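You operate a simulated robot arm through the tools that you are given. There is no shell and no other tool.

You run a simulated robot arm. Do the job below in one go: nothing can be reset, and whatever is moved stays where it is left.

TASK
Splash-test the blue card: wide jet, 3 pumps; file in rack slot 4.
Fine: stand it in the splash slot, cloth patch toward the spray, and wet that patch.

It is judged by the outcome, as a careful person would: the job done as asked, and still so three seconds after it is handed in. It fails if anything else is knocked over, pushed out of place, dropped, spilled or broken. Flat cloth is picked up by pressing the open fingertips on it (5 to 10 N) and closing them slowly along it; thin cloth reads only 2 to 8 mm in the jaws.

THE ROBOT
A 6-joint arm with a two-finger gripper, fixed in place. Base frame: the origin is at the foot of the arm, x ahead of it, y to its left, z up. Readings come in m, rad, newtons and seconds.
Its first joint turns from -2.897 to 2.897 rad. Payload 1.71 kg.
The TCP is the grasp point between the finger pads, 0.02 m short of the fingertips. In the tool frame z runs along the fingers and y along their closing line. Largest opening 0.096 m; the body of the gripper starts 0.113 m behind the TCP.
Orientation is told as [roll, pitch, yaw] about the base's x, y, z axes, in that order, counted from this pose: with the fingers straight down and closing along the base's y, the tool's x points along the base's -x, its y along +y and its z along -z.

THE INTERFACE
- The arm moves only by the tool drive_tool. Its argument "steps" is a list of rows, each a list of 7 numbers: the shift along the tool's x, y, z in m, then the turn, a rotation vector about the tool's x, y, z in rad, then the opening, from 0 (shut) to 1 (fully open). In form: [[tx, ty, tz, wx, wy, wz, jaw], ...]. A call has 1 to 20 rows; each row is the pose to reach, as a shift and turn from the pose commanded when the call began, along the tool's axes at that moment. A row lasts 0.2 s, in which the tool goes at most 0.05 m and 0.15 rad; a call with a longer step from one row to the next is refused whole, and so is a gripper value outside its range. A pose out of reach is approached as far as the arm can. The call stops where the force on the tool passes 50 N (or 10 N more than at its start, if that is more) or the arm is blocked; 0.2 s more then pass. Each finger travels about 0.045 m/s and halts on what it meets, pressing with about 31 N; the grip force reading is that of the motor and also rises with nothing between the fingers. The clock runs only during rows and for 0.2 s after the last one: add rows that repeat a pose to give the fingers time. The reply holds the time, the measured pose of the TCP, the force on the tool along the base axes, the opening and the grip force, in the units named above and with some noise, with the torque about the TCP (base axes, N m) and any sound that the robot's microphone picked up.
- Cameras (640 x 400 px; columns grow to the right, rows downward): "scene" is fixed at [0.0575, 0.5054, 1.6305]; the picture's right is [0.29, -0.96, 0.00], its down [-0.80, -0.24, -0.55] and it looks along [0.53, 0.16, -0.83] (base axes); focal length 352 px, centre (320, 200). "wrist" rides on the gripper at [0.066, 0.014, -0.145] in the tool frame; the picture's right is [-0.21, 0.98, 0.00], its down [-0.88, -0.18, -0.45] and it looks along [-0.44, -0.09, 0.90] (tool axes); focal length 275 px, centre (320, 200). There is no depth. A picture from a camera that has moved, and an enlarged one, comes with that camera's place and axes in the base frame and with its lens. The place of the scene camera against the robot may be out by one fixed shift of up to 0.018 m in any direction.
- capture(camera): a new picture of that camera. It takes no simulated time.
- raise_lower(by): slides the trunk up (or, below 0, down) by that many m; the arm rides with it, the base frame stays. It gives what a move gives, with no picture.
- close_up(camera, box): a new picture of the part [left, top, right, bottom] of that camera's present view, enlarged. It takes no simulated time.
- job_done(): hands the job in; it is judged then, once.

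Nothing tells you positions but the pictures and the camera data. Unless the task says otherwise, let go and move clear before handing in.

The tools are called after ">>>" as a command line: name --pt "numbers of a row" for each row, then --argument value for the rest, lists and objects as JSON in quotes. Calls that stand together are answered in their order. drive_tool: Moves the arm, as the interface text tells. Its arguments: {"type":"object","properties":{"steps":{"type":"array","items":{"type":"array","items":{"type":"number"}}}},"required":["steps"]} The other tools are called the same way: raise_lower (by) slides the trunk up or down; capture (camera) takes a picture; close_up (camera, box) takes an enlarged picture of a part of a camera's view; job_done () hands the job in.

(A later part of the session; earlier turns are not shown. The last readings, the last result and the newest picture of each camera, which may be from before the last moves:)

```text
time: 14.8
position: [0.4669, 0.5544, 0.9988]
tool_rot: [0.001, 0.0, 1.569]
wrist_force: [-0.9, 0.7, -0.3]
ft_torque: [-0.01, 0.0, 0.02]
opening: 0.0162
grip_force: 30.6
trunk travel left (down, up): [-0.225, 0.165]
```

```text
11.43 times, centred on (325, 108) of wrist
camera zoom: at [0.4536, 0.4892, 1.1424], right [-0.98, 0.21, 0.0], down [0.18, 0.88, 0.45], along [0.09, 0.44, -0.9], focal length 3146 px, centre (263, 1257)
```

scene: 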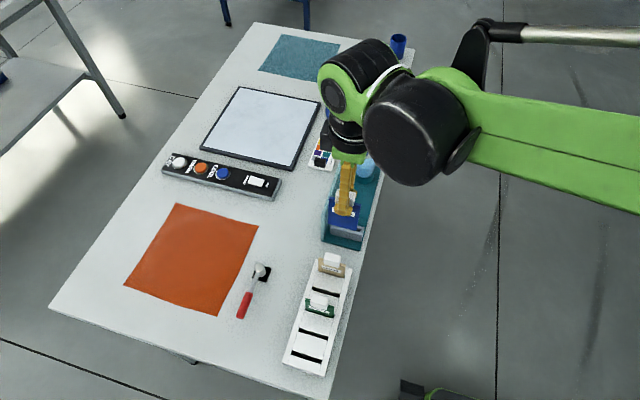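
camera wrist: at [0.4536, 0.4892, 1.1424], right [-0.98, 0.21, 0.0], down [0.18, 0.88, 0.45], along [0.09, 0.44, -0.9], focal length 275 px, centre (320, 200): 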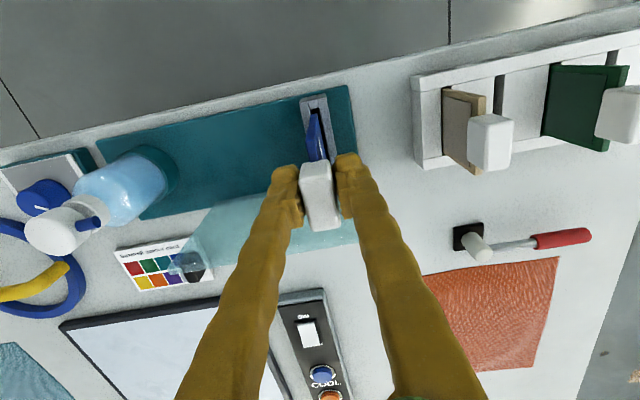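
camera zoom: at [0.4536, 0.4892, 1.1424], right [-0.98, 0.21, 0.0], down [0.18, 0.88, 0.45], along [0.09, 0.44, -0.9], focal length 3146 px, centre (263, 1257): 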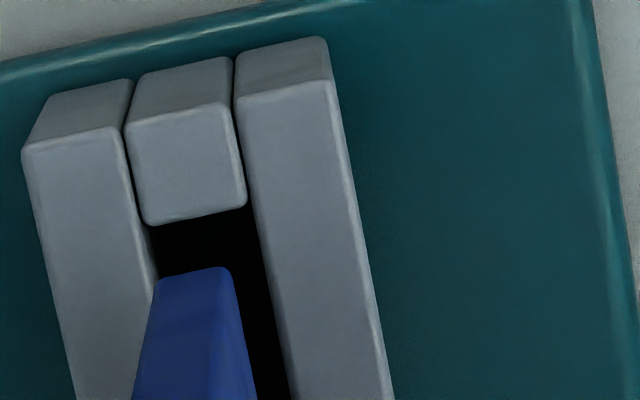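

The card bottom is roughly 8 mm above the slot, with about 2 to 3 mm of clearance at each end. I'll nudge it about 0.5 mm and lower it gently into the mouth of the slot.

>>> drive_tool --pt "0.0004 0.0005 0.004 0 0 0 0.1" --pt "0.0004 0.0005 0.008 0 0 0 0.1" --pt "0.0004 0.0005 0.012 0 0 0 0.1" --pt "0.0004 0.0005 0.016 0 0 0 0.1" --pt "0.0004 0.0005 0.016 0 0 0 0.1"

>>> close_up --camera "wrist" --box '[290, 80, 370, 140]'

>>> close_up --camera "scene" --box '[325, 205, 385, 245]'

```text
time: 16.0
position: [0.4667, 0.5538, 0.9825]
tool_rot: [0.002, 0.001, 1.571]
wrist_force: [-0.4, -0.8, 0.4]
ft_torque: [0.0, -0.01, 0.01]
opening: 0.0162
grip_force: 30.8
trunk travel left (down, up): [-0.225, 0.165]
```

```text
6.67 times, centred on (330, 110) of wrist
camera zoom: at [0.4532, 0.4883, 1.1263], right [-0.98, 0.21, 0.0], down [0.18, 0.88, 0.45], along [0.09, 0.44, -0.9], focal length 1835 px, centre (253, 800)
```

zoom: 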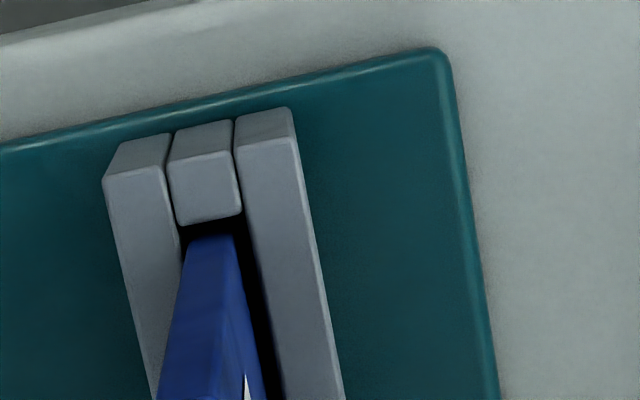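

```text
10.00 times, centred on (355, 225) of scene
camera zoom: at [0.0575, 0.5054, 1.6305], right [0.29, -0.96, 0.0], down [-0.8, -0.24, -0.55], along [0.53, 0.16, -0.83], focal length 3518 px, centre (-30, -50)
```

zoom: 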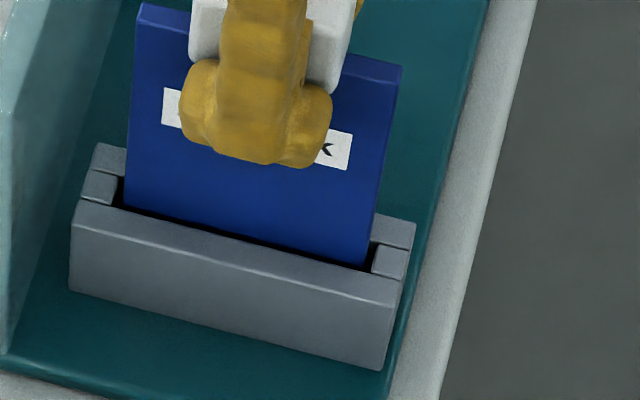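

The card is entering the slot with no contact force. Lowering further in small steps.

>>> drive_tool --pt "0 0.0003 0.003 0 0 0 0.1" --pt "0 0.0003 0.006 0 0 0 0.1" --pt "0 0.0003 0.009 0 0 0 0.1" --pt "0 0.0003 0.012 0 0 0 0.1" --pt "0 0.0003 0.012 0 0 0 0.1"

>>> close_up --camera "scene" --box '[325, 205, 385, 245]'

```text
time: 17.2
position: [0.4669, 0.5543, 0.969]
tool_rot: [0.002, -0.001, 1.57]
wrist_force: [-1.0, 0.2, 0.1]
ft_torque: [0.03, -0.02, 0.0]
opening: 0.0163
grip_force: 30.8
trunk travel left (down, up): [-0.225, 0.165]
```

```text
10.00 times, centred on (355, 225) of scene
camera zoom: at [0.0575, 0.5054, 1.6305], right [0.29, -0.96, 0.0], down [-0.8, -0.24, -0.55], along [0.53, 0.16, -0.83], focal length 3518 px, centre (-30, -50)
```

zoom: 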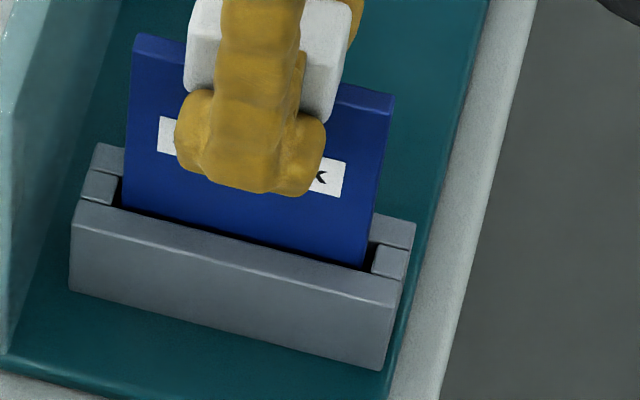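

The card slides in freely. I'll continue in 2 mm steps until the floor is felt.

>>> drive_tool --pt "0 0 0.002 0 0 0 0.1" --pt "0 0 0.004 0 0 0 0.1" --pt "0 0 0.006 0 0 0 0.1" --pt "0 0 0.006 0 0 0 0.1"

```text
time: 18.2
position: [0.466, 0.5536, 0.9631]
tool_rot: [0.002, 0.0, 1.572]
wrist_force: [-0.5, -0.1, -0.7]
ft_torque: [0.01, -0.01, 0.02]
opening: 0.0163
grip_force: 30.4
trunk travel left (down, up): [-0.225, 0.165]
```

>>> drive_tool --pt "0 0 0.002 0 0 0 0.1" --pt "0 0 0.004 0 0 0 0.1" --pt "0 0 0.004 0 0 0 0.1"

>>> close_up --camera "scene" --box '[325, 205, 385, 245]'

```text
time: 19.0
position: [0.4661, 0.5537, 0.9604]
tool_rot: [0.003, -0.001, 1.571]
wrist_force: [0.4, 2.1, 24.8]
ft_torque: [0.01, -0.02, 0.03]
opening: 0.0164
grip_force: 30.5
trunk travel left (down, up): [-0.225, 0.165]
```

```text
10.00 times, centred on (355, 225) of scene
camera zoom: at [0.0575, 0.5054, 1.6305], right [0.29, -0.96, 0.0], down [-0.8, -0.24, -0.55], along [0.53, 0.16, -0.83], focal length 3518 px, centre (-30, -50)
```

zoom: 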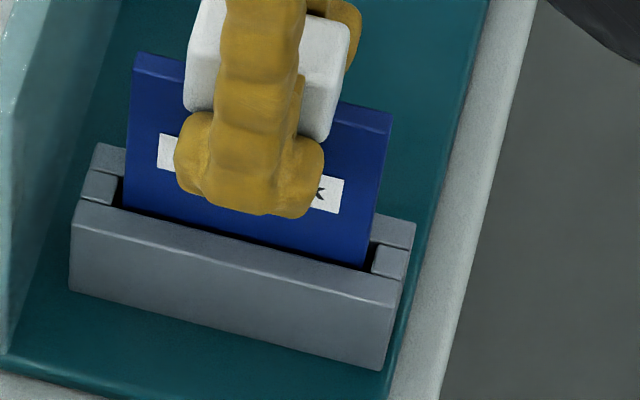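

The card is seated on the holder's floor (contact at 25 N). I'll ease off 1.5 mm, open, and rise clear.

>>> drive_tool --pt "0 0 -0.0015 0 0 0 0.1" --pt "0 0 -0.0015 0 0 0 0.2" --pt "0 0 -0.0015 0 0 0 0.35" --pt "0 0 -0.0015 0 0 0 0.45" --pt "0 0 -0.0015 0 0 0 0.5" --pt "0 0 -0.0015 0 0 0 0.5"

>>> close_up --camera "wrist" --box '[240, 70, 400, 240]'

>>> close_up --camera "scene" --box '[325, 205, 385, 245]'

```text
time: 20.4
position: [0.4652, 0.5538, 0.9608]
tool_rot: [0.002, -0.001, 1.571]
wrist_force: [-0.3, -0.3, -0.4]
ft_torque: [0.0, -0.01, 0.0]
opening: 0.0481
grip_force: 0.1
trunk travel left (down, up): [-0.225, 0.165]
```

```text
2.35 times, centred on (320, 155) of wrist
camera zoom: at [0.4527, 0.4888, 1.1058], right [-0.98, 0.21, 0.0], down [0.18, 0.88, 0.45], along [0.09, 0.44, -0.9], focal length 648 px, centre (320, 306)
```

zoom: 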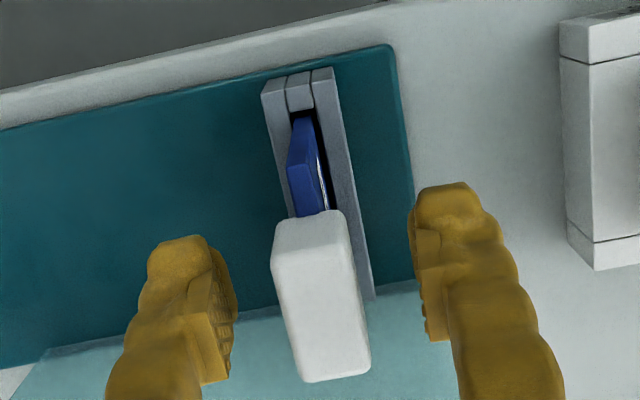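

```text
10.00 times, centred on (355, 225) of scene
camera zoom: at [0.0575, 0.5054, 1.6305], right [0.29, -0.96, 0.0], down [-0.8, -0.24, -0.55], along [0.53, 0.16, -0.83], focal length 3518 px, centre (-30, -50)
```

zoom: 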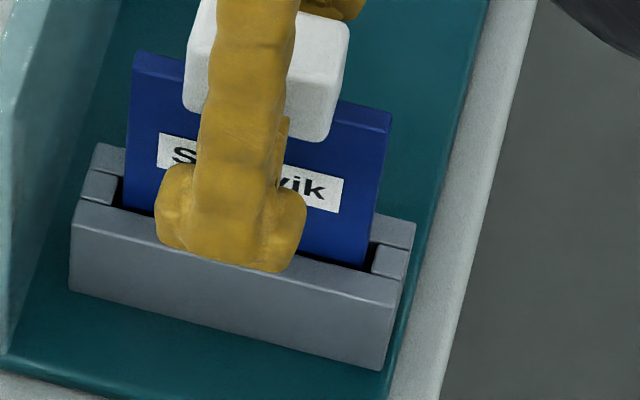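

The card stands by itself in the holder with the label toward −x, so the patch side faces the bottle. I'll rise clear and move over toward the bottle and dial for a look.

>>> drive_tool --pt "0 0 -0.02 0 0 0 0.5" --pt "0 0 -0.06 0 0 0 0.5" --pt "0 0 -0.1 0 0 0 0.5" --pt "0 0 -0.14 0 0 0 0.5" --pt "0 0 -0.18 0 0 0 0.5" --pt "0.01 -0.035 -0.2 0 0 0 0.5" --pt "0.02 -0.07 -0.2 0 0 0 0.5" --pt "0.03 -0.105 -0.2 0 0 0 0.5" --pt "0.04 -0.14 -0.2 0 0 0 0.5" --pt "0.04 -0.14 -0.2 0 0 0 0.5" --pt "0.04 -0.14 -0.2 0 0 0 0.5"

>>> capture --camera "wrist"

>>> close_up --camera "wrist" --box '[190, 90, 350, 190]'

>>> capture --camera "scene"

```text
time: 22.8
position: [0.6065, 0.5135, 1.1621]
tool_rot: [0.0, 0.001, 1.571]
wrist_force: [0.0, -0.1, -0.2]
ft_torque: [0.01, 0.02, 0.0]
opening: 0.048
grip_force: 0.2
trunk travel left (down, up): [-0.225, 0.165]
```

```text
taken
camera wrist: at [0.5937, 0.4485, 1.3063], right [-0.98, 0.21, 0.0], down [0.18, 0.88, 0.45], along [0.09, 0.44, -0.9], focal length 275 px, centre (320, 200)
```

wrist: 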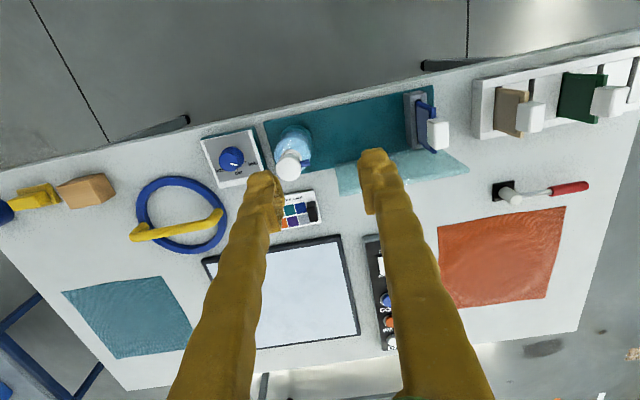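

```text
4.00 times, centred on (270, 140) of wrist
camera zoom: at [0.5937, 0.4485, 1.3063], right [-0.98, 0.21, 0.0], down [0.18, 0.88, 0.45], along [0.09, 0.44, -0.9], focal length 1101 px, centre (520, 440)
```

zoom: 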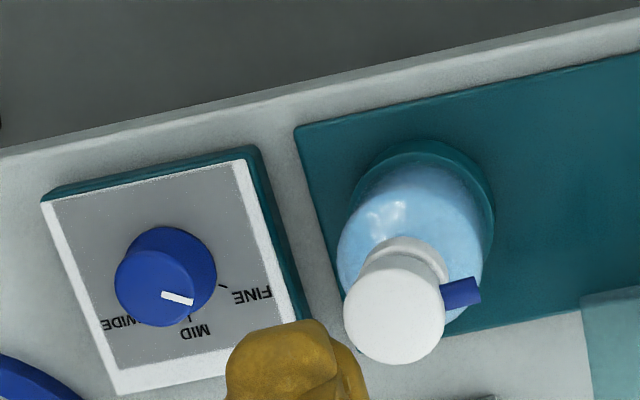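

```text
taken
```

scene: 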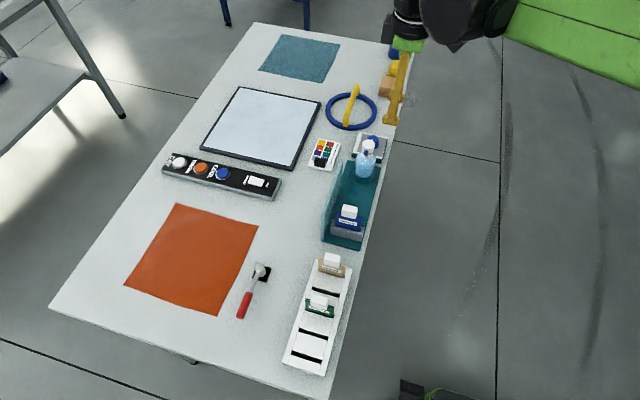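

The dial plate carries FINE, MID and WIDE, and the knob pointer now lies somewhere between FINE and MID. I'll zoom in on the dial and the bottle head.

>>> close_up --camera "wrist" --box '[195, 125, 275, 185]'

>>> close_up --camera "wrist" --box '[265, 115, 325, 185]'

>>> close_up --camera "wrist" --box '[390, 80, 470, 160]'

>>> close_up --camera "scene" --box '[340, 120, 400, 170]'

```text
6.67 times, centred on (235, 155) of wrist
camera zoom: at [0.5937, 0.4485, 1.3063], right [-0.98, 0.21, 0.0], down [0.18, 0.88, 0.45], along [0.09, 0.44, -0.9], focal length 1835 px, centre (887, 500)
```

zoom: 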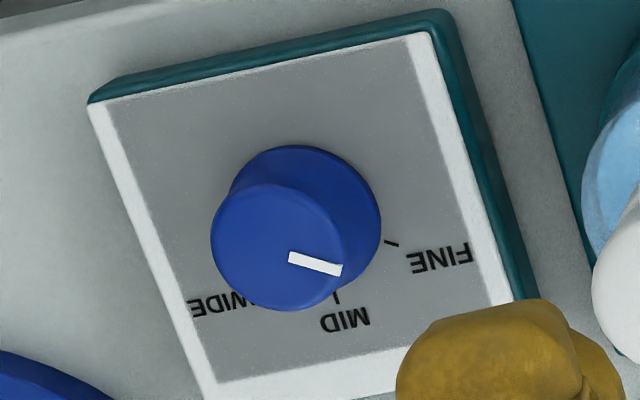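

```text
5.71 times, centred on (295, 150) of wrist
camera zoom: at [0.5937, 0.4485, 1.3063], right [-0.98, 0.21, 0.0], down [0.18, 0.88, 0.45], along [0.09, 0.44, -0.9], focal length 1573 px, centre (463, 486)
```

zoom: 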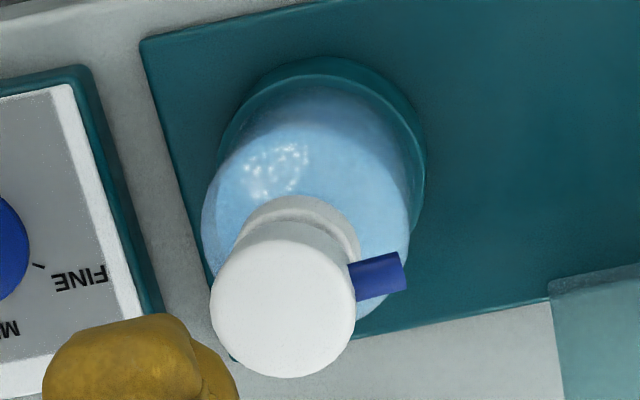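

```text
5.00 times, centred on (430, 120) of wrist
camera zoom: at [0.5937, 0.4485, 1.3063], right [-0.98, 0.21, 0.0], down [0.18, 0.88, 0.45], along [0.09, 0.44, -0.9], focal length 1376 px, centre (-230, 600)
```

zoom: 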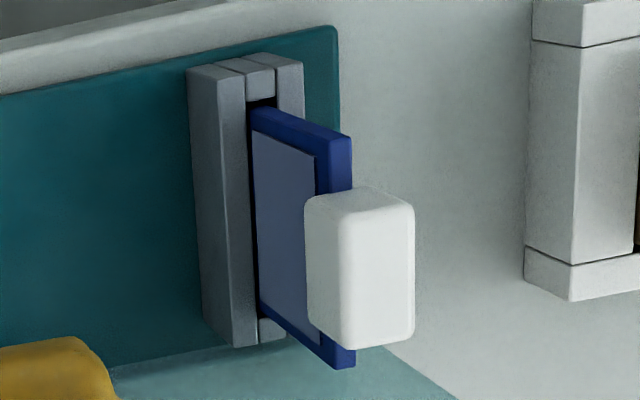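

```text
8.00 times, centred on (370, 145) of scene
camera zoom: at [0.0575, 0.5054, 1.6305], right [0.29, -0.96, 0.0], down [-0.8, -0.24, -0.55], along [0.53, 0.16, -0.83], focal length 2815 px, centre (-80, 640)
```

zoom: 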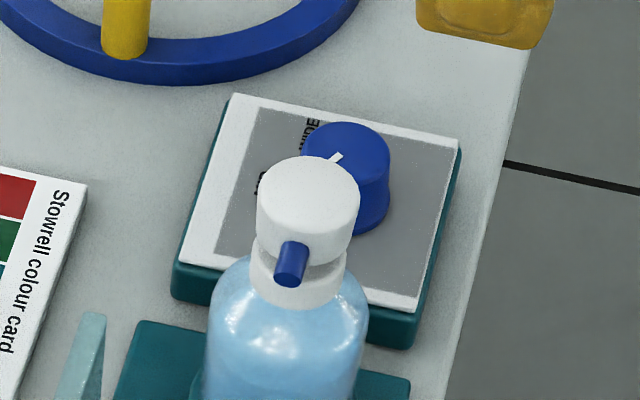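

The pointer sits on FINE (about 150° from +x), and MID is at 90° and WIDE at 30°, so the knob needs a clockwise turn of about 120° seen from above. The knob is near (0.761, 0.555) with its top near z 0.895. I'll hover above it to refine this.

>>> drive_tool --pt "-0.01 -0.04 0 0 0 0 0.6" --pt "-0.02 -0.08 0 0 0 0 0.6" --pt "-0.03 -0.12 0 0 0 0 0.6" --pt "-0.0415 -0.1545 0 0 0 0 0.6" --pt "-0.0415 -0.1545 0.04 0 0 0 0.6" --pt "-0.0415 -0.1545 0.08 0 0 0 0.6" --pt "-0.0415 -0.1545 0.12 0 0 0 0.6" --pt "-0.0415 -0.1545 0.16 0 0 0 0.6" --pt "-0.0415 -0.1545 0.16 0 0 0 0.6" --pt "-0.0415 -0.1545 0.16 0 0 0 0.6"

>>> capture --camera "wrist"

>>> close_up --camera "wrist" --box '[250, 80, 390, 200]'

>>> capture --camera "scene"

```text
time: 25.0
position: [0.7599, 0.554, 1.0009]
tool_rot: [0.001, 0.0, 1.57]
wrist_force: [-0.6, -0.5, -0.9]
ft_torque: [0.02, 0.02, 0.01]
opening: 0.0577
grip_force: 0.0
trunk travel left (down, up): [-0.225, 0.165]
```

```text
taken
camera wrist: at [0.7476, 0.4898, 1.1457], right [-0.98, 0.21, 0.0], down [0.18, 0.88, 0.44], along [0.09, 0.44, -0.9], focal length 275 px, centre (320, 200)
```

wrist: 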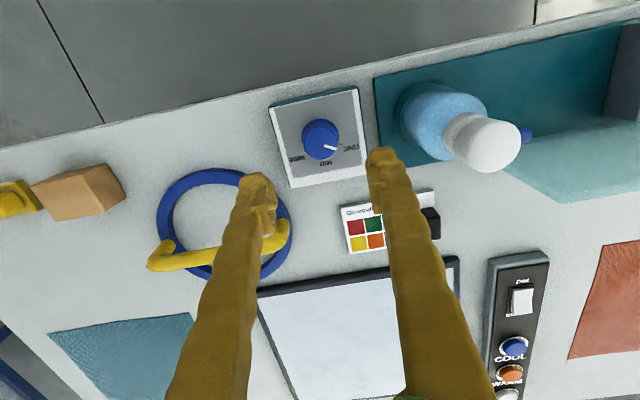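

```text
3.33 times, centred on (320, 140) of wrist
camera zoom: at [0.7476, 0.4898, 1.1457], right [-0.98, 0.21, 0.0], down [0.18, 0.88, 0.44], along [0.09, 0.44, -0.9], focal length 918 px, centre (320, 400)
```

zoom: 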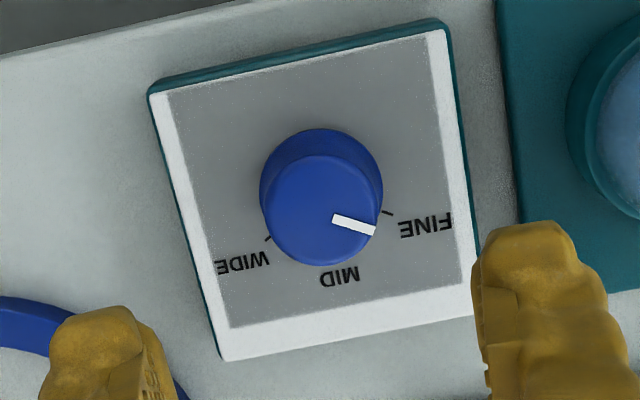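

```text
taken
```

scene: 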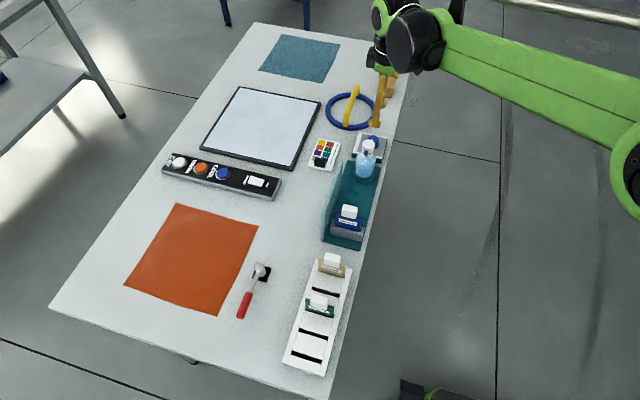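

The knob is centred under the tool to within a millimetre. I'll go down with the fingertips stopping a few mm above the plate, then close on it.

>>> drive_tool --pt "0 0 0.03 0 0 0 0.6" --pt "0 0 0.06 0 0 0 0.6" --pt "0 0 0.085 0 0 0 0.6" --pt "0 0 0.096 0 0 0 0.6" --pt "0 0 0.101 0 0 0 0.6" --pt "0 0 0.101 0 0 0 0.6"

>>> close_up --camera "wrist" --box '[230, 90, 410, 230]'

>>> close_up --camera "scene" --box '[340, 110, 410, 170]'

```text
time: 26.4
position: [0.7603, 0.5555, 0.9014]
tool_rot: [0.001, 0.0, 1.571]
wrist_force: [0.5, 0.4, 0.5]
ft_torque: [0.0, 0.0, 0.0]
opening: 0.0574
grip_force: 0.1
trunk travel left (down, up): [-0.225, 0.165]
```

```text
2.86 times, centred on (320, 160) of wrist
camera zoom: at [0.7469, 0.4902, 1.0451], right [-0.98, 0.21, 0.0], down [0.18, 0.88, 0.44], along [0.09, 0.44, -0.9], focal length 786 px, centre (320, 314)
```

zoom: 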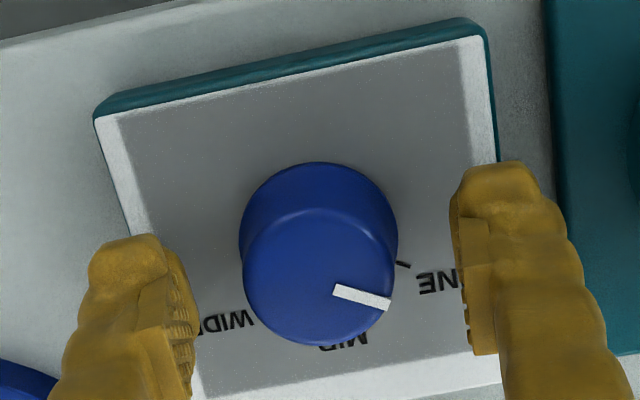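

```text
6.67 times, centred on (375, 140) of scene
camera zoom: at [0.0575, 0.5054, 1.6305], right [0.29, -0.96, 0.0], down [-0.8, -0.24, -0.55], along [0.53, 0.16, -0.83], focal length 2346 px, centre (-47, 600)
```

zoom: 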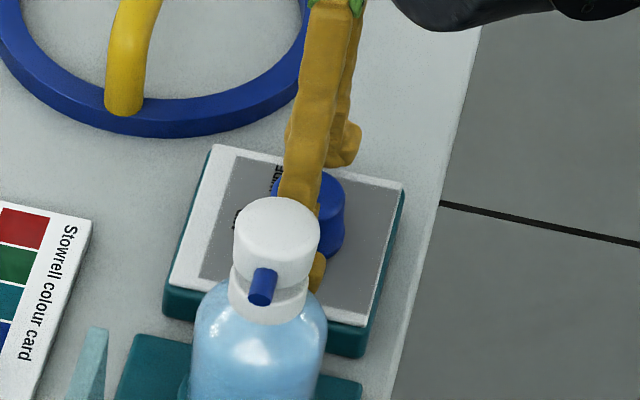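

The knob is centred between the fingers and the tips overlap it by about 12 mm. I'll go 2 mm lower and close.

>>> drive_tool --pt "0 0 0.002 0 0 0 0.5" --pt "0 0 0.002 0 0 0 0.38" --pt "0 0 0.002 0 0 0 0.28" --pt "0 0 0.002 0 0 0 0.22" --pt "0 0 0.002 0 0 0 0.22"

>>> close_up --camera "wrist" --box '[230, 90, 410, 230]'

```text
time: 27.6
position: [0.7599, 0.5556, 0.8974]
tool_rot: [0.002, 0.0, 1.57]
wrist_force: [0.1, -0.4, -1.0]
ft_torque: [0.0, 0.01, 0.04]
opening: 0.0321
grip_force: 35.0
trunk travel left (down, up): [-0.225, 0.165]
```

```text
2.86 times, centred on (320, 160) of wrist
camera zoom: at [0.7469, 0.49, 1.043], right [-0.98, 0.21, 0.0], down [0.19, 0.88, 0.44], along [0.09, 0.44, -0.9], focal length 786 px, centre (320, 314)
```

zoom: 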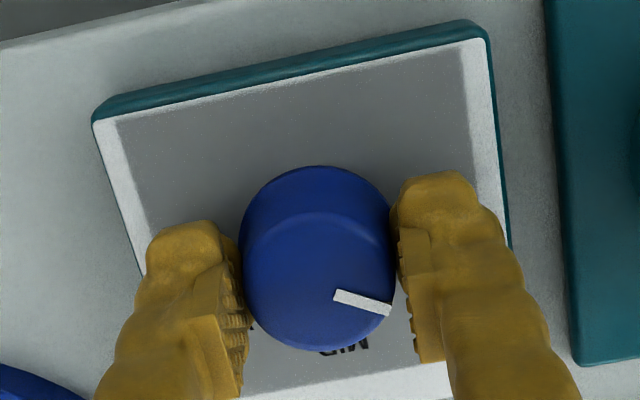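

I have the knob at 32 mm. I'll turn about 60° clockwise first and check that it follows.

>>> drive_tool --pt "0 0 0 0 0 0.13 0.22" --pt "0 0 0 0 0 0.26 0.22" --pt "0 0 0 0 0 0.39 0.22" --pt "0 0 0 0 0 0.52 0.22" --pt "0 0 0 0 0 0.65 0.22" --pt "0 0 0 0 0 0.78 0.22" --pt "0 0 0 0 0 0.91 0.22" --pt "0 0 0 0 0 1.047 0.22" --pt "0 0 0 0 0 1.047 0.22"

>>> close_up --camera "wrist" --box '[230, 80, 410, 230]'

>>> close_up --camera "scene" --box '[340, 110, 410, 170]'

```text
time: 29.6
position: [0.761, 0.5552, 0.8986]
tool_rot: [0.002, 0.001, 0.523]
wrist_force: [19.6, 2.9, 17.4]
ft_torque: [-0.19, -0.29, 0.06]
opening: 0.0322
grip_force: 35.1
trunk travel left (down, up): [-0.225, 0.165]
```

```text
2.67 times, centred on (320, 155) of wrist
camera zoom: at [0.6977, 0.5341, 1.0431], right [-0.31, 0.95, 0.0], down [0.85, 0.28, 0.44], along [0.42, 0.14, -0.9], focal length 734 px, centre (320, 320)
```

zoom: 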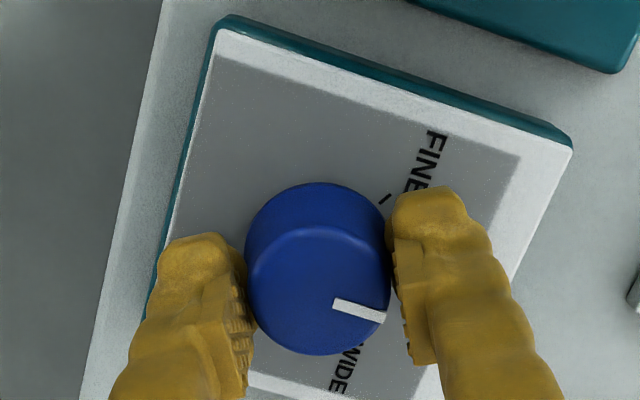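

```text
6.67 times, centred on (375, 140) of scene
camera zoom: at [0.0575, 0.5054, 1.6305], right [0.29, -0.96, 0.0], down [-0.8, -0.24, -0.55], along [0.53, 0.16, -0.83], focal length 2346 px, centre (-47, 600)
```

zoom: 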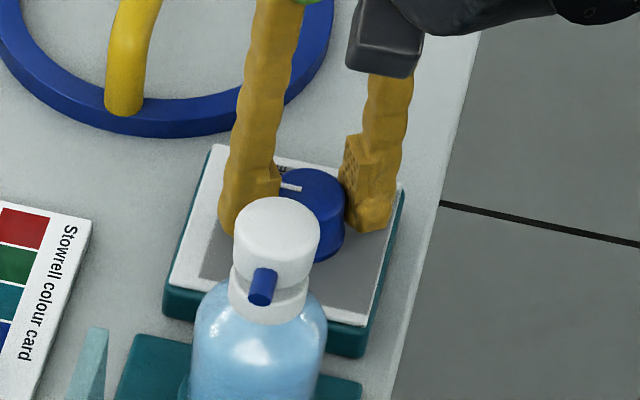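

The knob follows and now points at MID. The wrist shows about 20 N of side load, so I'll release and regrip to relieve it before continuing to WIDE.

>>> drive_tool --pt "0 0 0 0 0 0 0.4" --pt "0 0 0 0 0 0 0.5" --pt "0 0 0 0 0 0 0.5"

>>> close_up --camera "wrist" --box '[230, 80, 410, 230]'

```text
time: 30.4
position: [0.7597, 0.5554, 0.8975]
tool_rot: [0.002, 0.004, 0.523]
wrist_force: [0.0, -0.3, -1.0]
ft_torque: [-0.01, -0.03, -0.02]
opening: 0.0478
grip_force: 0.0
trunk travel left (down, up): [-0.225, 0.165]
```

```text
2.67 times, centred on (320, 155) of wrist
camera zoom: at [0.697, 0.5347, 1.0427], right [-0.31, 0.95, 0.0], down [0.85, 0.28, 0.44], along [0.42, 0.14, -0.9], focal length 734 px, centre (320, 320)
```

zoom: 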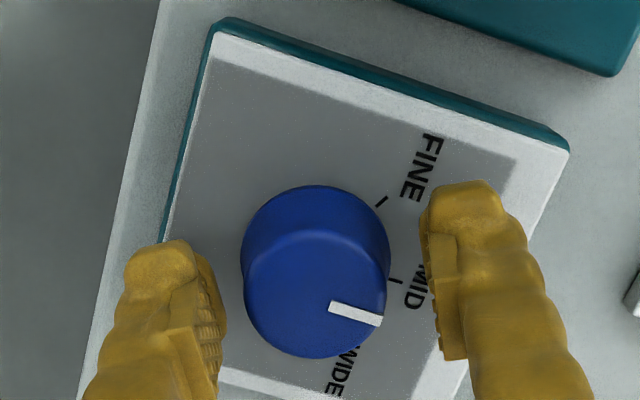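

The knob centre is about 1.6 mm further along +x than the tool. I'll shift to match, regrip, and turn the remaining 60° to WIDE.

>>> drive_tool --pt "-0.0014 -0.0008 0 0 0 0 0.5" --pt "-0.0014 -0.0008 0 0 0 0 0.4" --pt "-0.0014 -0.0008 0 0 0 0 0.3" --pt "-0.0014 -0.0008 0 0 0 0 0.22" --pt "-0.0014 -0.0008 0 0 0 0 0.22" --pt "-0.0014 -0.0008 0 0 0 0.13 0.22" --pt "-0.0014 -0.0008 0 0 0 0.26 0.22" --pt "-0.0014 -0.0008 0 0 0 0.39 0.22" --pt "-0.0014 -0.0008 0 0 0 0.52 0.22" --pt "-0.0014 -0.0008 0 0 0 0.65 0.22" --pt "-0.0014 -0.0008 0 0 0 0.78 0.22" --pt "-0.0014 -0.0008 0 0 0 0.91 0.22" --pt "-0.0014 -0.0008 0 0 0 1.047 0.22" --pt "-0.0014 -0.0008 0 0 0 1.047 0.22"

>>> close_up --camera "wrist" --box '[230, 80, 410, 230]'

>>> close_up --camera "scene" --box '[340, 110, 410, 170]'

```text
time: 33.4
position: [0.7626, 0.5535, 0.8993]
tool_rot: [-0.002, 0.002, -0.526]
wrist_force: [-13.7, -40.7, -20.4]
ft_torque: [-0.48, -0.07, 0.42]
opening: 0.0323
grip_force: 34.9
trunk travel left (down, up): [-0.225, 0.165]
```

```text
2.67 times, centred on (320, 155) of wrist
camera zoom: at [0.7131, 0.5984, 1.043], right [0.67, 0.74, 0.0], down [0.67, -0.6, 0.44], along [0.33, -0.3, -0.9], focal length 734 px, centre (320, 320)
```

zoom: 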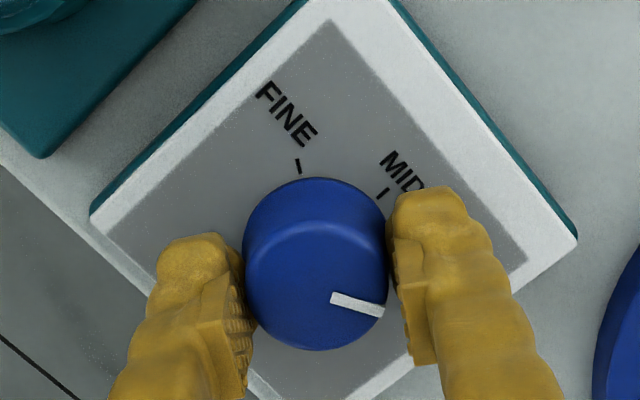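

```text
6.67 times, centred on (375, 140) of scene
camera zoom: at [0.0575, 0.5054, 1.6305], right [0.29, -0.96, 0.0], down [-0.8, -0.24, -0.55], along [0.53, 0.16, -0.83], focal length 2346 px, centre (-47, 600)
```

zoom: 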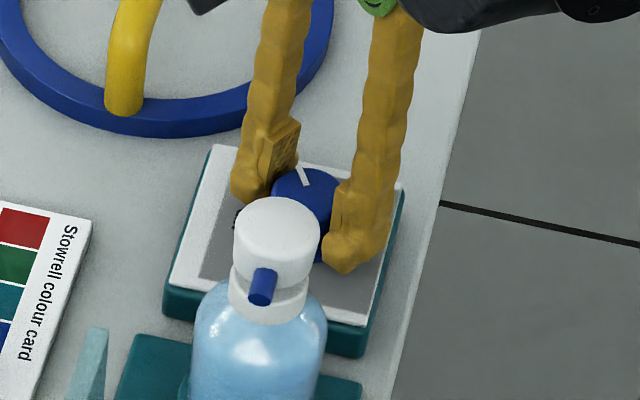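

The knob has turned with the tool but there is side load again, so I'll release straight away and check the pointer.

>>> drive_tool --pt "0 0 0 0 0 0 0.35" --pt "0 0 0 0 0 0 0.5" --pt "0 0 0 0 0 0 0.6" --pt "0 0 0 0 0 0 0.6"

>>> close_up --camera "wrist" --box '[230, 80, 410, 230]'

```text
time: 34.4
position: [0.7608, 0.5548, 0.897]
tool_rot: [0.0, 0.002, -0.523]
wrist_force: [1.1, -0.4, 0.2]
ft_torque: [0.0, 0.02, 0.02]
opening: 0.0575
grip_force: 0.0
trunk travel left (down, up): [-0.225, 0.165]
```

```text
2.67 times, centred on (320, 155) of wrist
camera zoom: at [0.7125, 0.6004, 1.043], right [0.67, 0.74, 0.0], down [0.67, -0.6, 0.44], along [0.33, -0.3, -0.9], focal length 734 px, centre (320, 320)
```

zoom: 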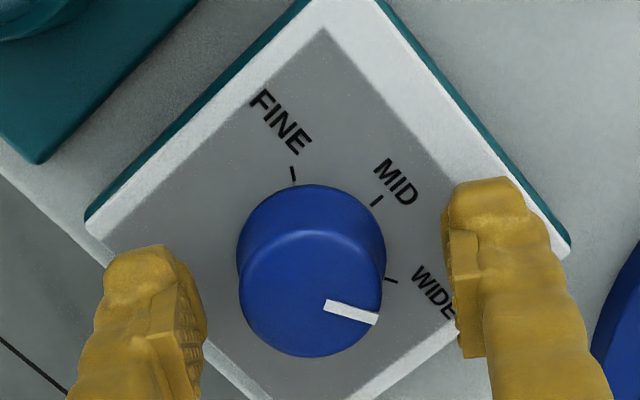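

The pointer now lines up with the WIDE tick. I'll rise straight up and confirm from above.

>>> drive_tool --pt "0 0 -0.02 0 0 0 0.6" --pt "0 0 -0.05 0 0 0 0.6" --pt "0 0 -0.09 0 0 0 0.6" --pt "0 0 -0.13 0 0 0 0.6" --pt "0 0 -0.17 0 0 0 0.6" --pt "0 0 -0.2 0 0 0 0.6" --pt "0 0 -0.2 0 0 0 0.6"

>>> capture --camera "wrist"

>>> close_up --camera "wrist" --box '[270, 80, 370, 180]'

>>> close_up --camera "scene" --box '[340, 120, 400, 170]'

```text
time: 36.0
position: [0.7617, 0.555, 1.0973]
tool_rot: [0.0, 0.002, -0.523]
wrist_force: [0.0, -0.2, -0.2]
ft_torque: [0.03, -0.03, 0.01]
opening: 0.0579
grip_force: 0.0
trunk travel left (down, up): [-0.225, 0.165]
```

```text
taken
camera wrist: at [0.7124, 0.6007, 1.2437], right [0.67, 0.74, 0.0], down [0.67, -0.6, 0.44], along [0.33, -0.3, -0.9], focal length 275 px, centre (320, 200)
```

wrist: 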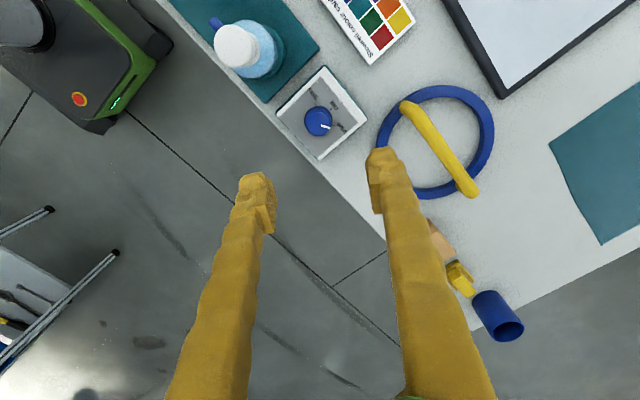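

```text
4.00 times, centred on (320, 130) of wrist
camera zoom: at [0.7124, 0.6007, 1.2437], right [0.67, 0.74, 0.0], down [0.67, -0.6, 0.44], along [0.33, -0.3, -0.9], focal length 1101 px, centre (320, 480)
```

zoom: 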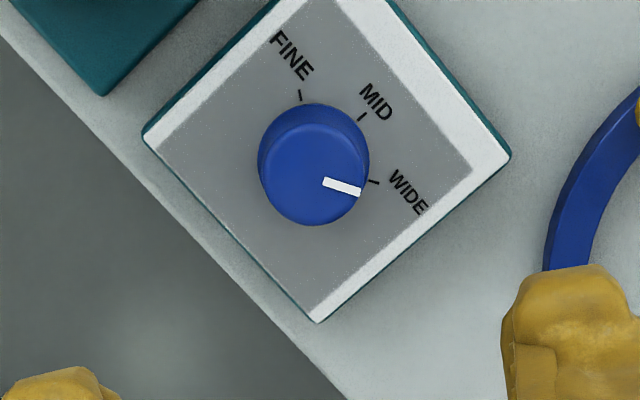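

```text
8.00 times, centred on (370, 145) of scene
camera zoom: at [0.0575, 0.5054, 1.6305], right [0.29, -0.96, 0.0], down [-0.8, -0.24, -0.55], along [0.53, 0.16, -0.83], focal length 2815 px, centre (-80, 640)
```

zoom: 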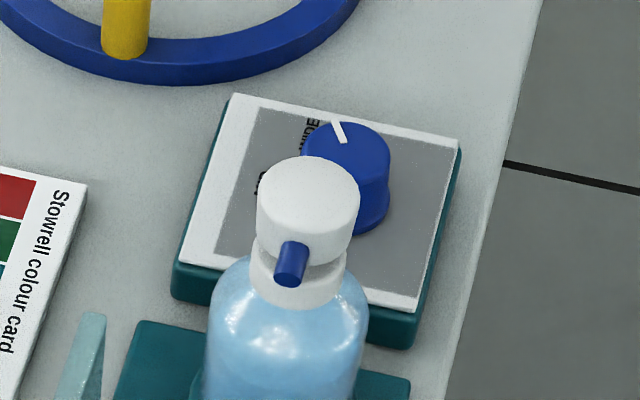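

The pointer is at about 30°, so the dial is on WIDE and nothing else has moved. Next I'll shut the fingers and turn the tool back while moving over the pump head, near (0.655, 0.554) with its top near 0.986.

>>> drive_tool --pt "0.006 -0.0036 0 0 0 -0.1396 0.5" --pt "0.0123 -0.0072 0 0 0 -0.2792 0.4" --pt "0.0184 -0.0108 0 0 0 -0.4188 0.3" --pt "0.0245 -0.0145 0 0 0 -0.5584 0.2" --pt "0.0306 -0.0181 0 0 0 -0.698 0.1" --pt "0.0368 -0.0217 0 0 0 -0.8376 0" --pt "0.0429 -0.0253 0 0 0 -0.9772 0" --pt "0.049 -0.0289 0 0 0 -1.1168 0" --pt "0.0551 -0.0325 0 0 0 -1.2564 0" --pt "0.0613 -0.0361 0 0 0 -1.396 0" --pt "0.0674 -0.0397 0 0 0 -1.5356 0" --pt "0.0735 -0.0434 0 0 0 -1.6752 0" --pt "0.0796 -0.047 0 0 0 -1.8148 0" --pt "0.0858 -0.0506 0 0 0 -1.9544 0" --pt "0.0919 -0.0542 0 0 0 -2.094 0" --pt "0.0919 -0.0542 0 0 0 -2.094 0" --pt "0.0919 -0.0542 0 0 0 -2.094 0"

>>> capture --camera "wrist"

>>> close_up --camera "wrist" --box '[260, 80, 380, 200]'

>>> capture --camera "scene"

```text
time: 39.6
position: [0.6552, 0.5542, 1.0992]
tool_rot: [0.002, 0.0, 1.571]
wrist_force: [0.1, -0.6, -0.6]
ft_torque: [0.03, 0.01, -0.02]
opening: 0.0
grip_force: 29.4
trunk travel left (down, up): [-0.225, 0.165]
```

```text
taken
camera wrist: at [0.6425, 0.4891, 1.2431], right [-0.98, 0.21, 0.0], down [0.18, 0.88, 0.44], along [0.09, 0.44, -0.9], focal length 275 px, centre (320, 200)
```

wrist: 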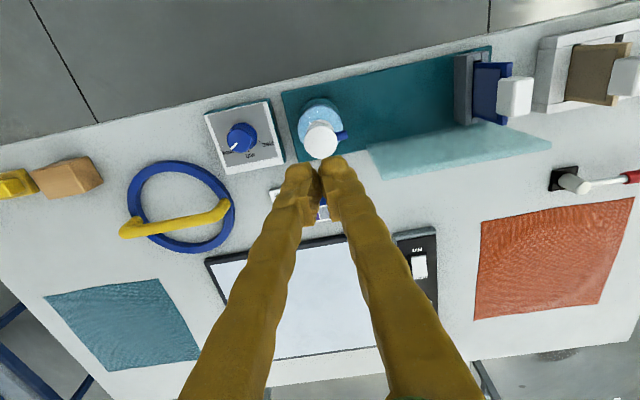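

```text
3.33 times, centred on (320, 140) of wrist
camera zoom: at [0.6425, 0.4891, 1.2431], right [-0.98, 0.21, 0.0], down [0.18, 0.88, 0.44], along [0.09, 0.44, -0.9], focal length 918 px, centre (320, 400)
```

zoom: 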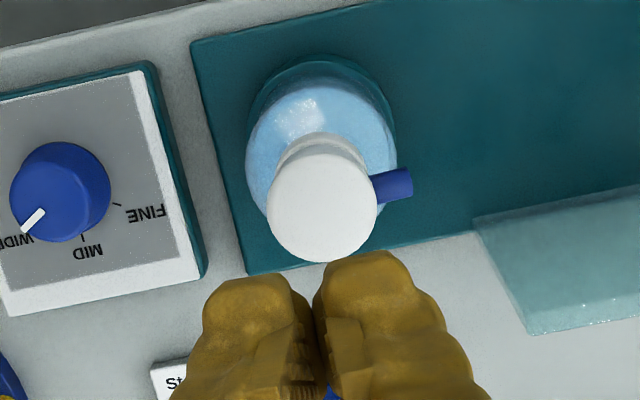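

```text
taken
```

scene: 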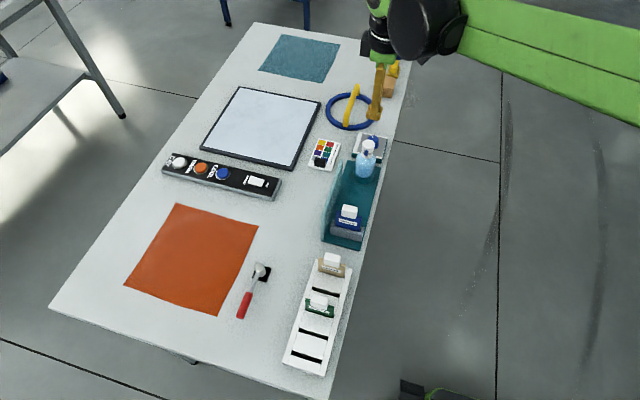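

The pump head is centred under the closed fingertips, with the top near 0.9866. I'll come down to just above it, without touching.

>>> drive_tool --pt "0 0.0003 0.03 0 0 0 0" --pt "0 0.0003 0.06 0 0 0 0" --pt "0 0.0003 0.08 0 0 0 0" --pt "0 0.0003 0.086 0 0 0 0" --pt "0 0.0003 0.086 0 0 0 0"

>>> close_up --camera "wrist" --box '[240, 90, 400, 230]'

>>> close_up --camera "scene" --box '[340, 120, 400, 190]'

>>> close_up --camera "wrist" --box '[440, 60, 600, 180]'

```text
time: 40.8
position: [0.6548, 0.5555, 1.0115]
tool_rot: [0.0, 0.001, 1.572]
wrist_force: [-0.1, -0.1, 0.0]
ft_torque: [0.0, 0.0, 0.0]
opening: 0.0002
grip_force: 29.2
trunk travel left (down, up): [-0.225, 0.165]
```

```text
2.86 times, centred on (320, 160) of wrist
camera zoom: at [0.6424, 0.4893, 1.1564], right [-0.98, 0.21, 0.0], down [0.18, 0.88, 0.44], along [0.09, 0.44, -0.9], focal length 786 px, centre (320, 314)
```

zoom: 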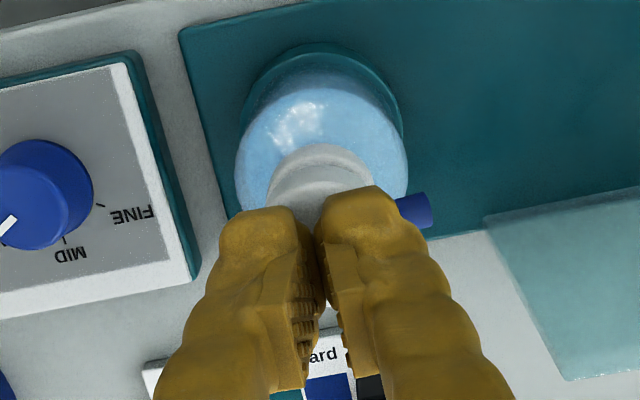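

```text
5.71 times, centred on (370, 155) of scene
camera zoom: at [0.0575, 0.5054, 1.6305], right [0.29, -0.96, 0.0], down [-0.8, -0.24, -0.55], along [0.53, 0.16, -0.83], focal length 2010 px, centre (34, 457)
```

zoom: 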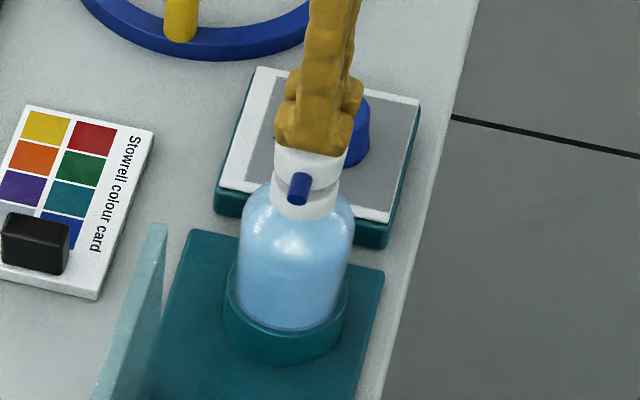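

```text
3.33 times, centred on (520, 120) of wrist
camera zoom: at [0.6424, 0.4893, 1.1564], right [-0.98, 0.21, 0.0], down [0.18, 0.88, 0.44], along [0.09, 0.44, -0.9], focal length 918 px, centre (-347, 467)
```

zoom: 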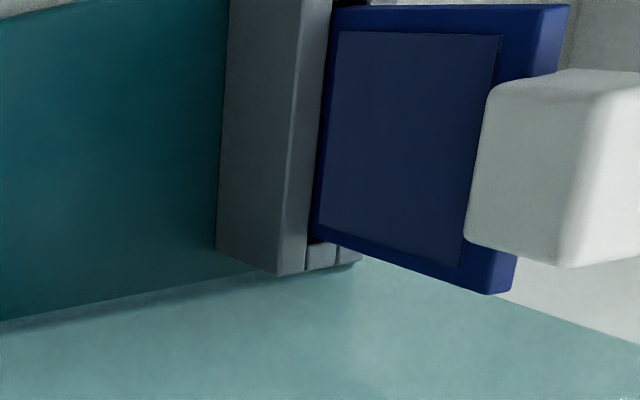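

The patch on the card faces the bottle and looks dry. I'll begin pump 1, pressing down slowly to learn the stroke and force.

>>> drive_tool --pt "0 0 0.004 0 0 0 0" --pt "0 0 0.006 0 0 0 0" --pt "0 0 0.008 0 0 0 0" --pt "0 0 0.01 0 0 0 0"

>>> close_up --camera "scene" --box '[340, 120, 400, 190]'

```text
time: 41.8
position: [0.6555, 0.5545, 1.0026]
tool_rot: [0.002, -0.001, 1.569]
wrist_force: [0.9, 1.0, 2.4]
ft_torque: [0.02, -0.05, 0.0]
opening: 0.0061
grip_force: 29.4
trunk travel left (down, up): [-0.225, 0.165]
```

```text
5.71 times, centred on (370, 155) of scene
camera zoom: at [0.0575, 0.5054, 1.6305], right [0.29, -0.96, 0.0], down [-0.8, -0.24, -0.55], along [0.53, 0.16, -0.83], focal length 2010 px, centre (34, 457)
```

zoom: 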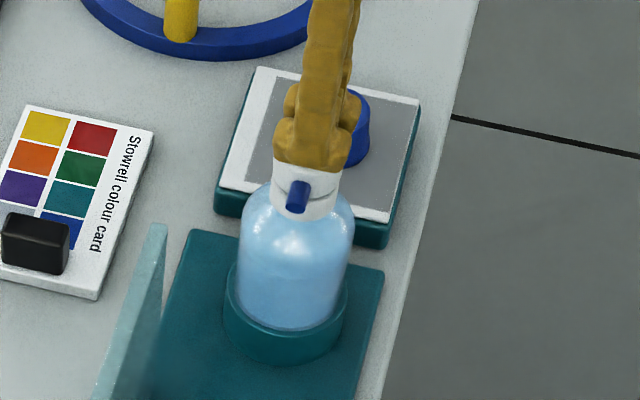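

The head has started to go down under about 2 N, with no sound yet. I'll press a little further.

>>> drive_tool --pt "0 0 0.001 0 0 0 0" --pt "0 0 0.002 0 0 0 0" --pt "0 0 0.003 0 0 0 0"

>>> close_up --camera "scene" --box '[340, 120, 400, 190]'

>>> close_up --camera "wrist" --box '[240, 90, 400, 230]'

>>> close_up --camera "wrist" --box '[440, 60, 600, 180]'

```text
time: 42.6
position: [0.655, 0.5546, 0.9998]
tool_rot: [0.002, -0.001, 1.572]
wrist_force: [1.0, 0.3, 7.0]
ft_torque: [0.02, -0.01, -0.03]
opening: 0.0061
grip_force: 29.5
trunk travel left (down, up): [-0.225, 0.165]
```

```text
5.71 times, centred on (370, 155) of scene
camera zoom: at [0.0575, 0.5054, 1.6305], right [0.29, -0.96, 0.0], down [-0.8, -0.24, -0.55], along [0.53, 0.16, -0.83], focal length 2010 px, centre (34, 457)
```

zoom: 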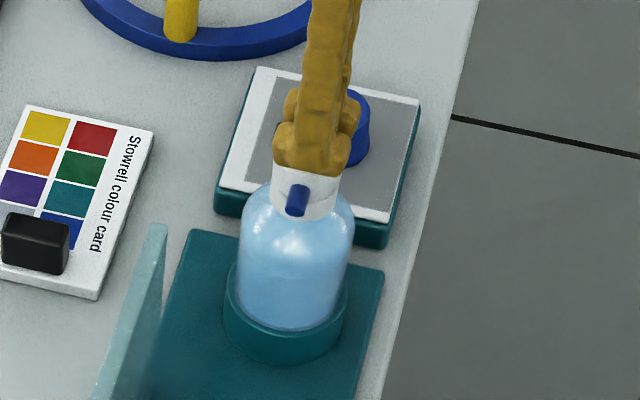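

```text
2.86 times, centred on (320, 160) of wrist
camera zoom: at [0.642, 0.4887, 1.1442], right [-0.98, 0.21, 0.0], down [0.18, 0.88, 0.45], along [0.09, 0.44, -0.9], focal length 786 px, centre (320, 314)
```

zoom: 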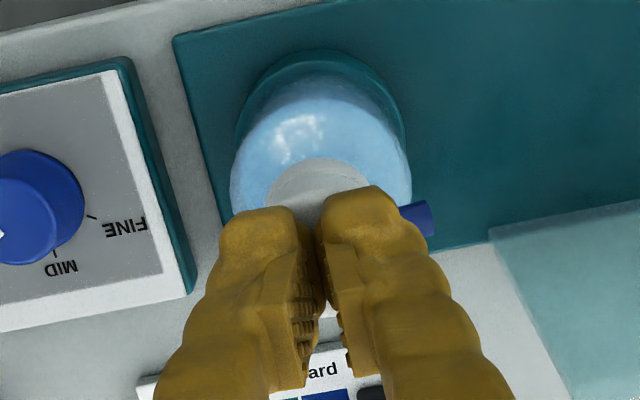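

```text
3.33 times, centred on (520, 120) of wrist
camera zoom: at [0.642, 0.4887, 1.1442], right [-0.98, 0.21, 0.0], down [0.18, 0.88, 0.45], along [0.09, 0.44, -0.9], focal length 918 px, centre (-347, 467)
```

zoom: 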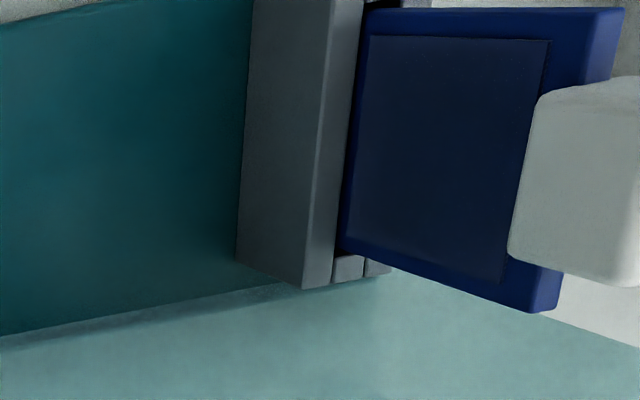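

The force is 7 N and rising slowly, with no sound reported yet. Continuing the same stroke in small steps.

>>> drive_tool --pt "0 0 0.001 0 0 0 0" --pt "0 0 0.002 0 0 0 0" --pt "0 0 0.003 0 0 0 0"

>>> close_up --camera "scene" --box '[340, 120, 400, 190]'

```text
time: 43.4
position: [0.6549, 0.5539, 0.9958]
tool_rot: [0.002, -0.001, 1.572]
wrist_force: [7.1, 2.1, 23.2]
ft_torque: [0.0, -0.12, 0.04]
opening: 0.006
grip_force: 29.1
trunk travel left (down, up): [-0.225, 0.165]
```

```text
5.71 times, centred on (370, 155) of scene
camera zoom: at [0.0575, 0.5054, 1.6305], right [0.29, -0.96, 0.0], down [-0.8, -0.24, -0.55], along [0.53, 0.16, -0.83], focal length 2010 px, centre (34, 457)
```

zoom: 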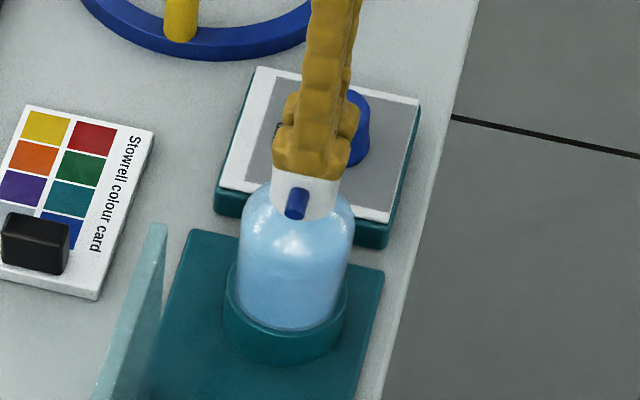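

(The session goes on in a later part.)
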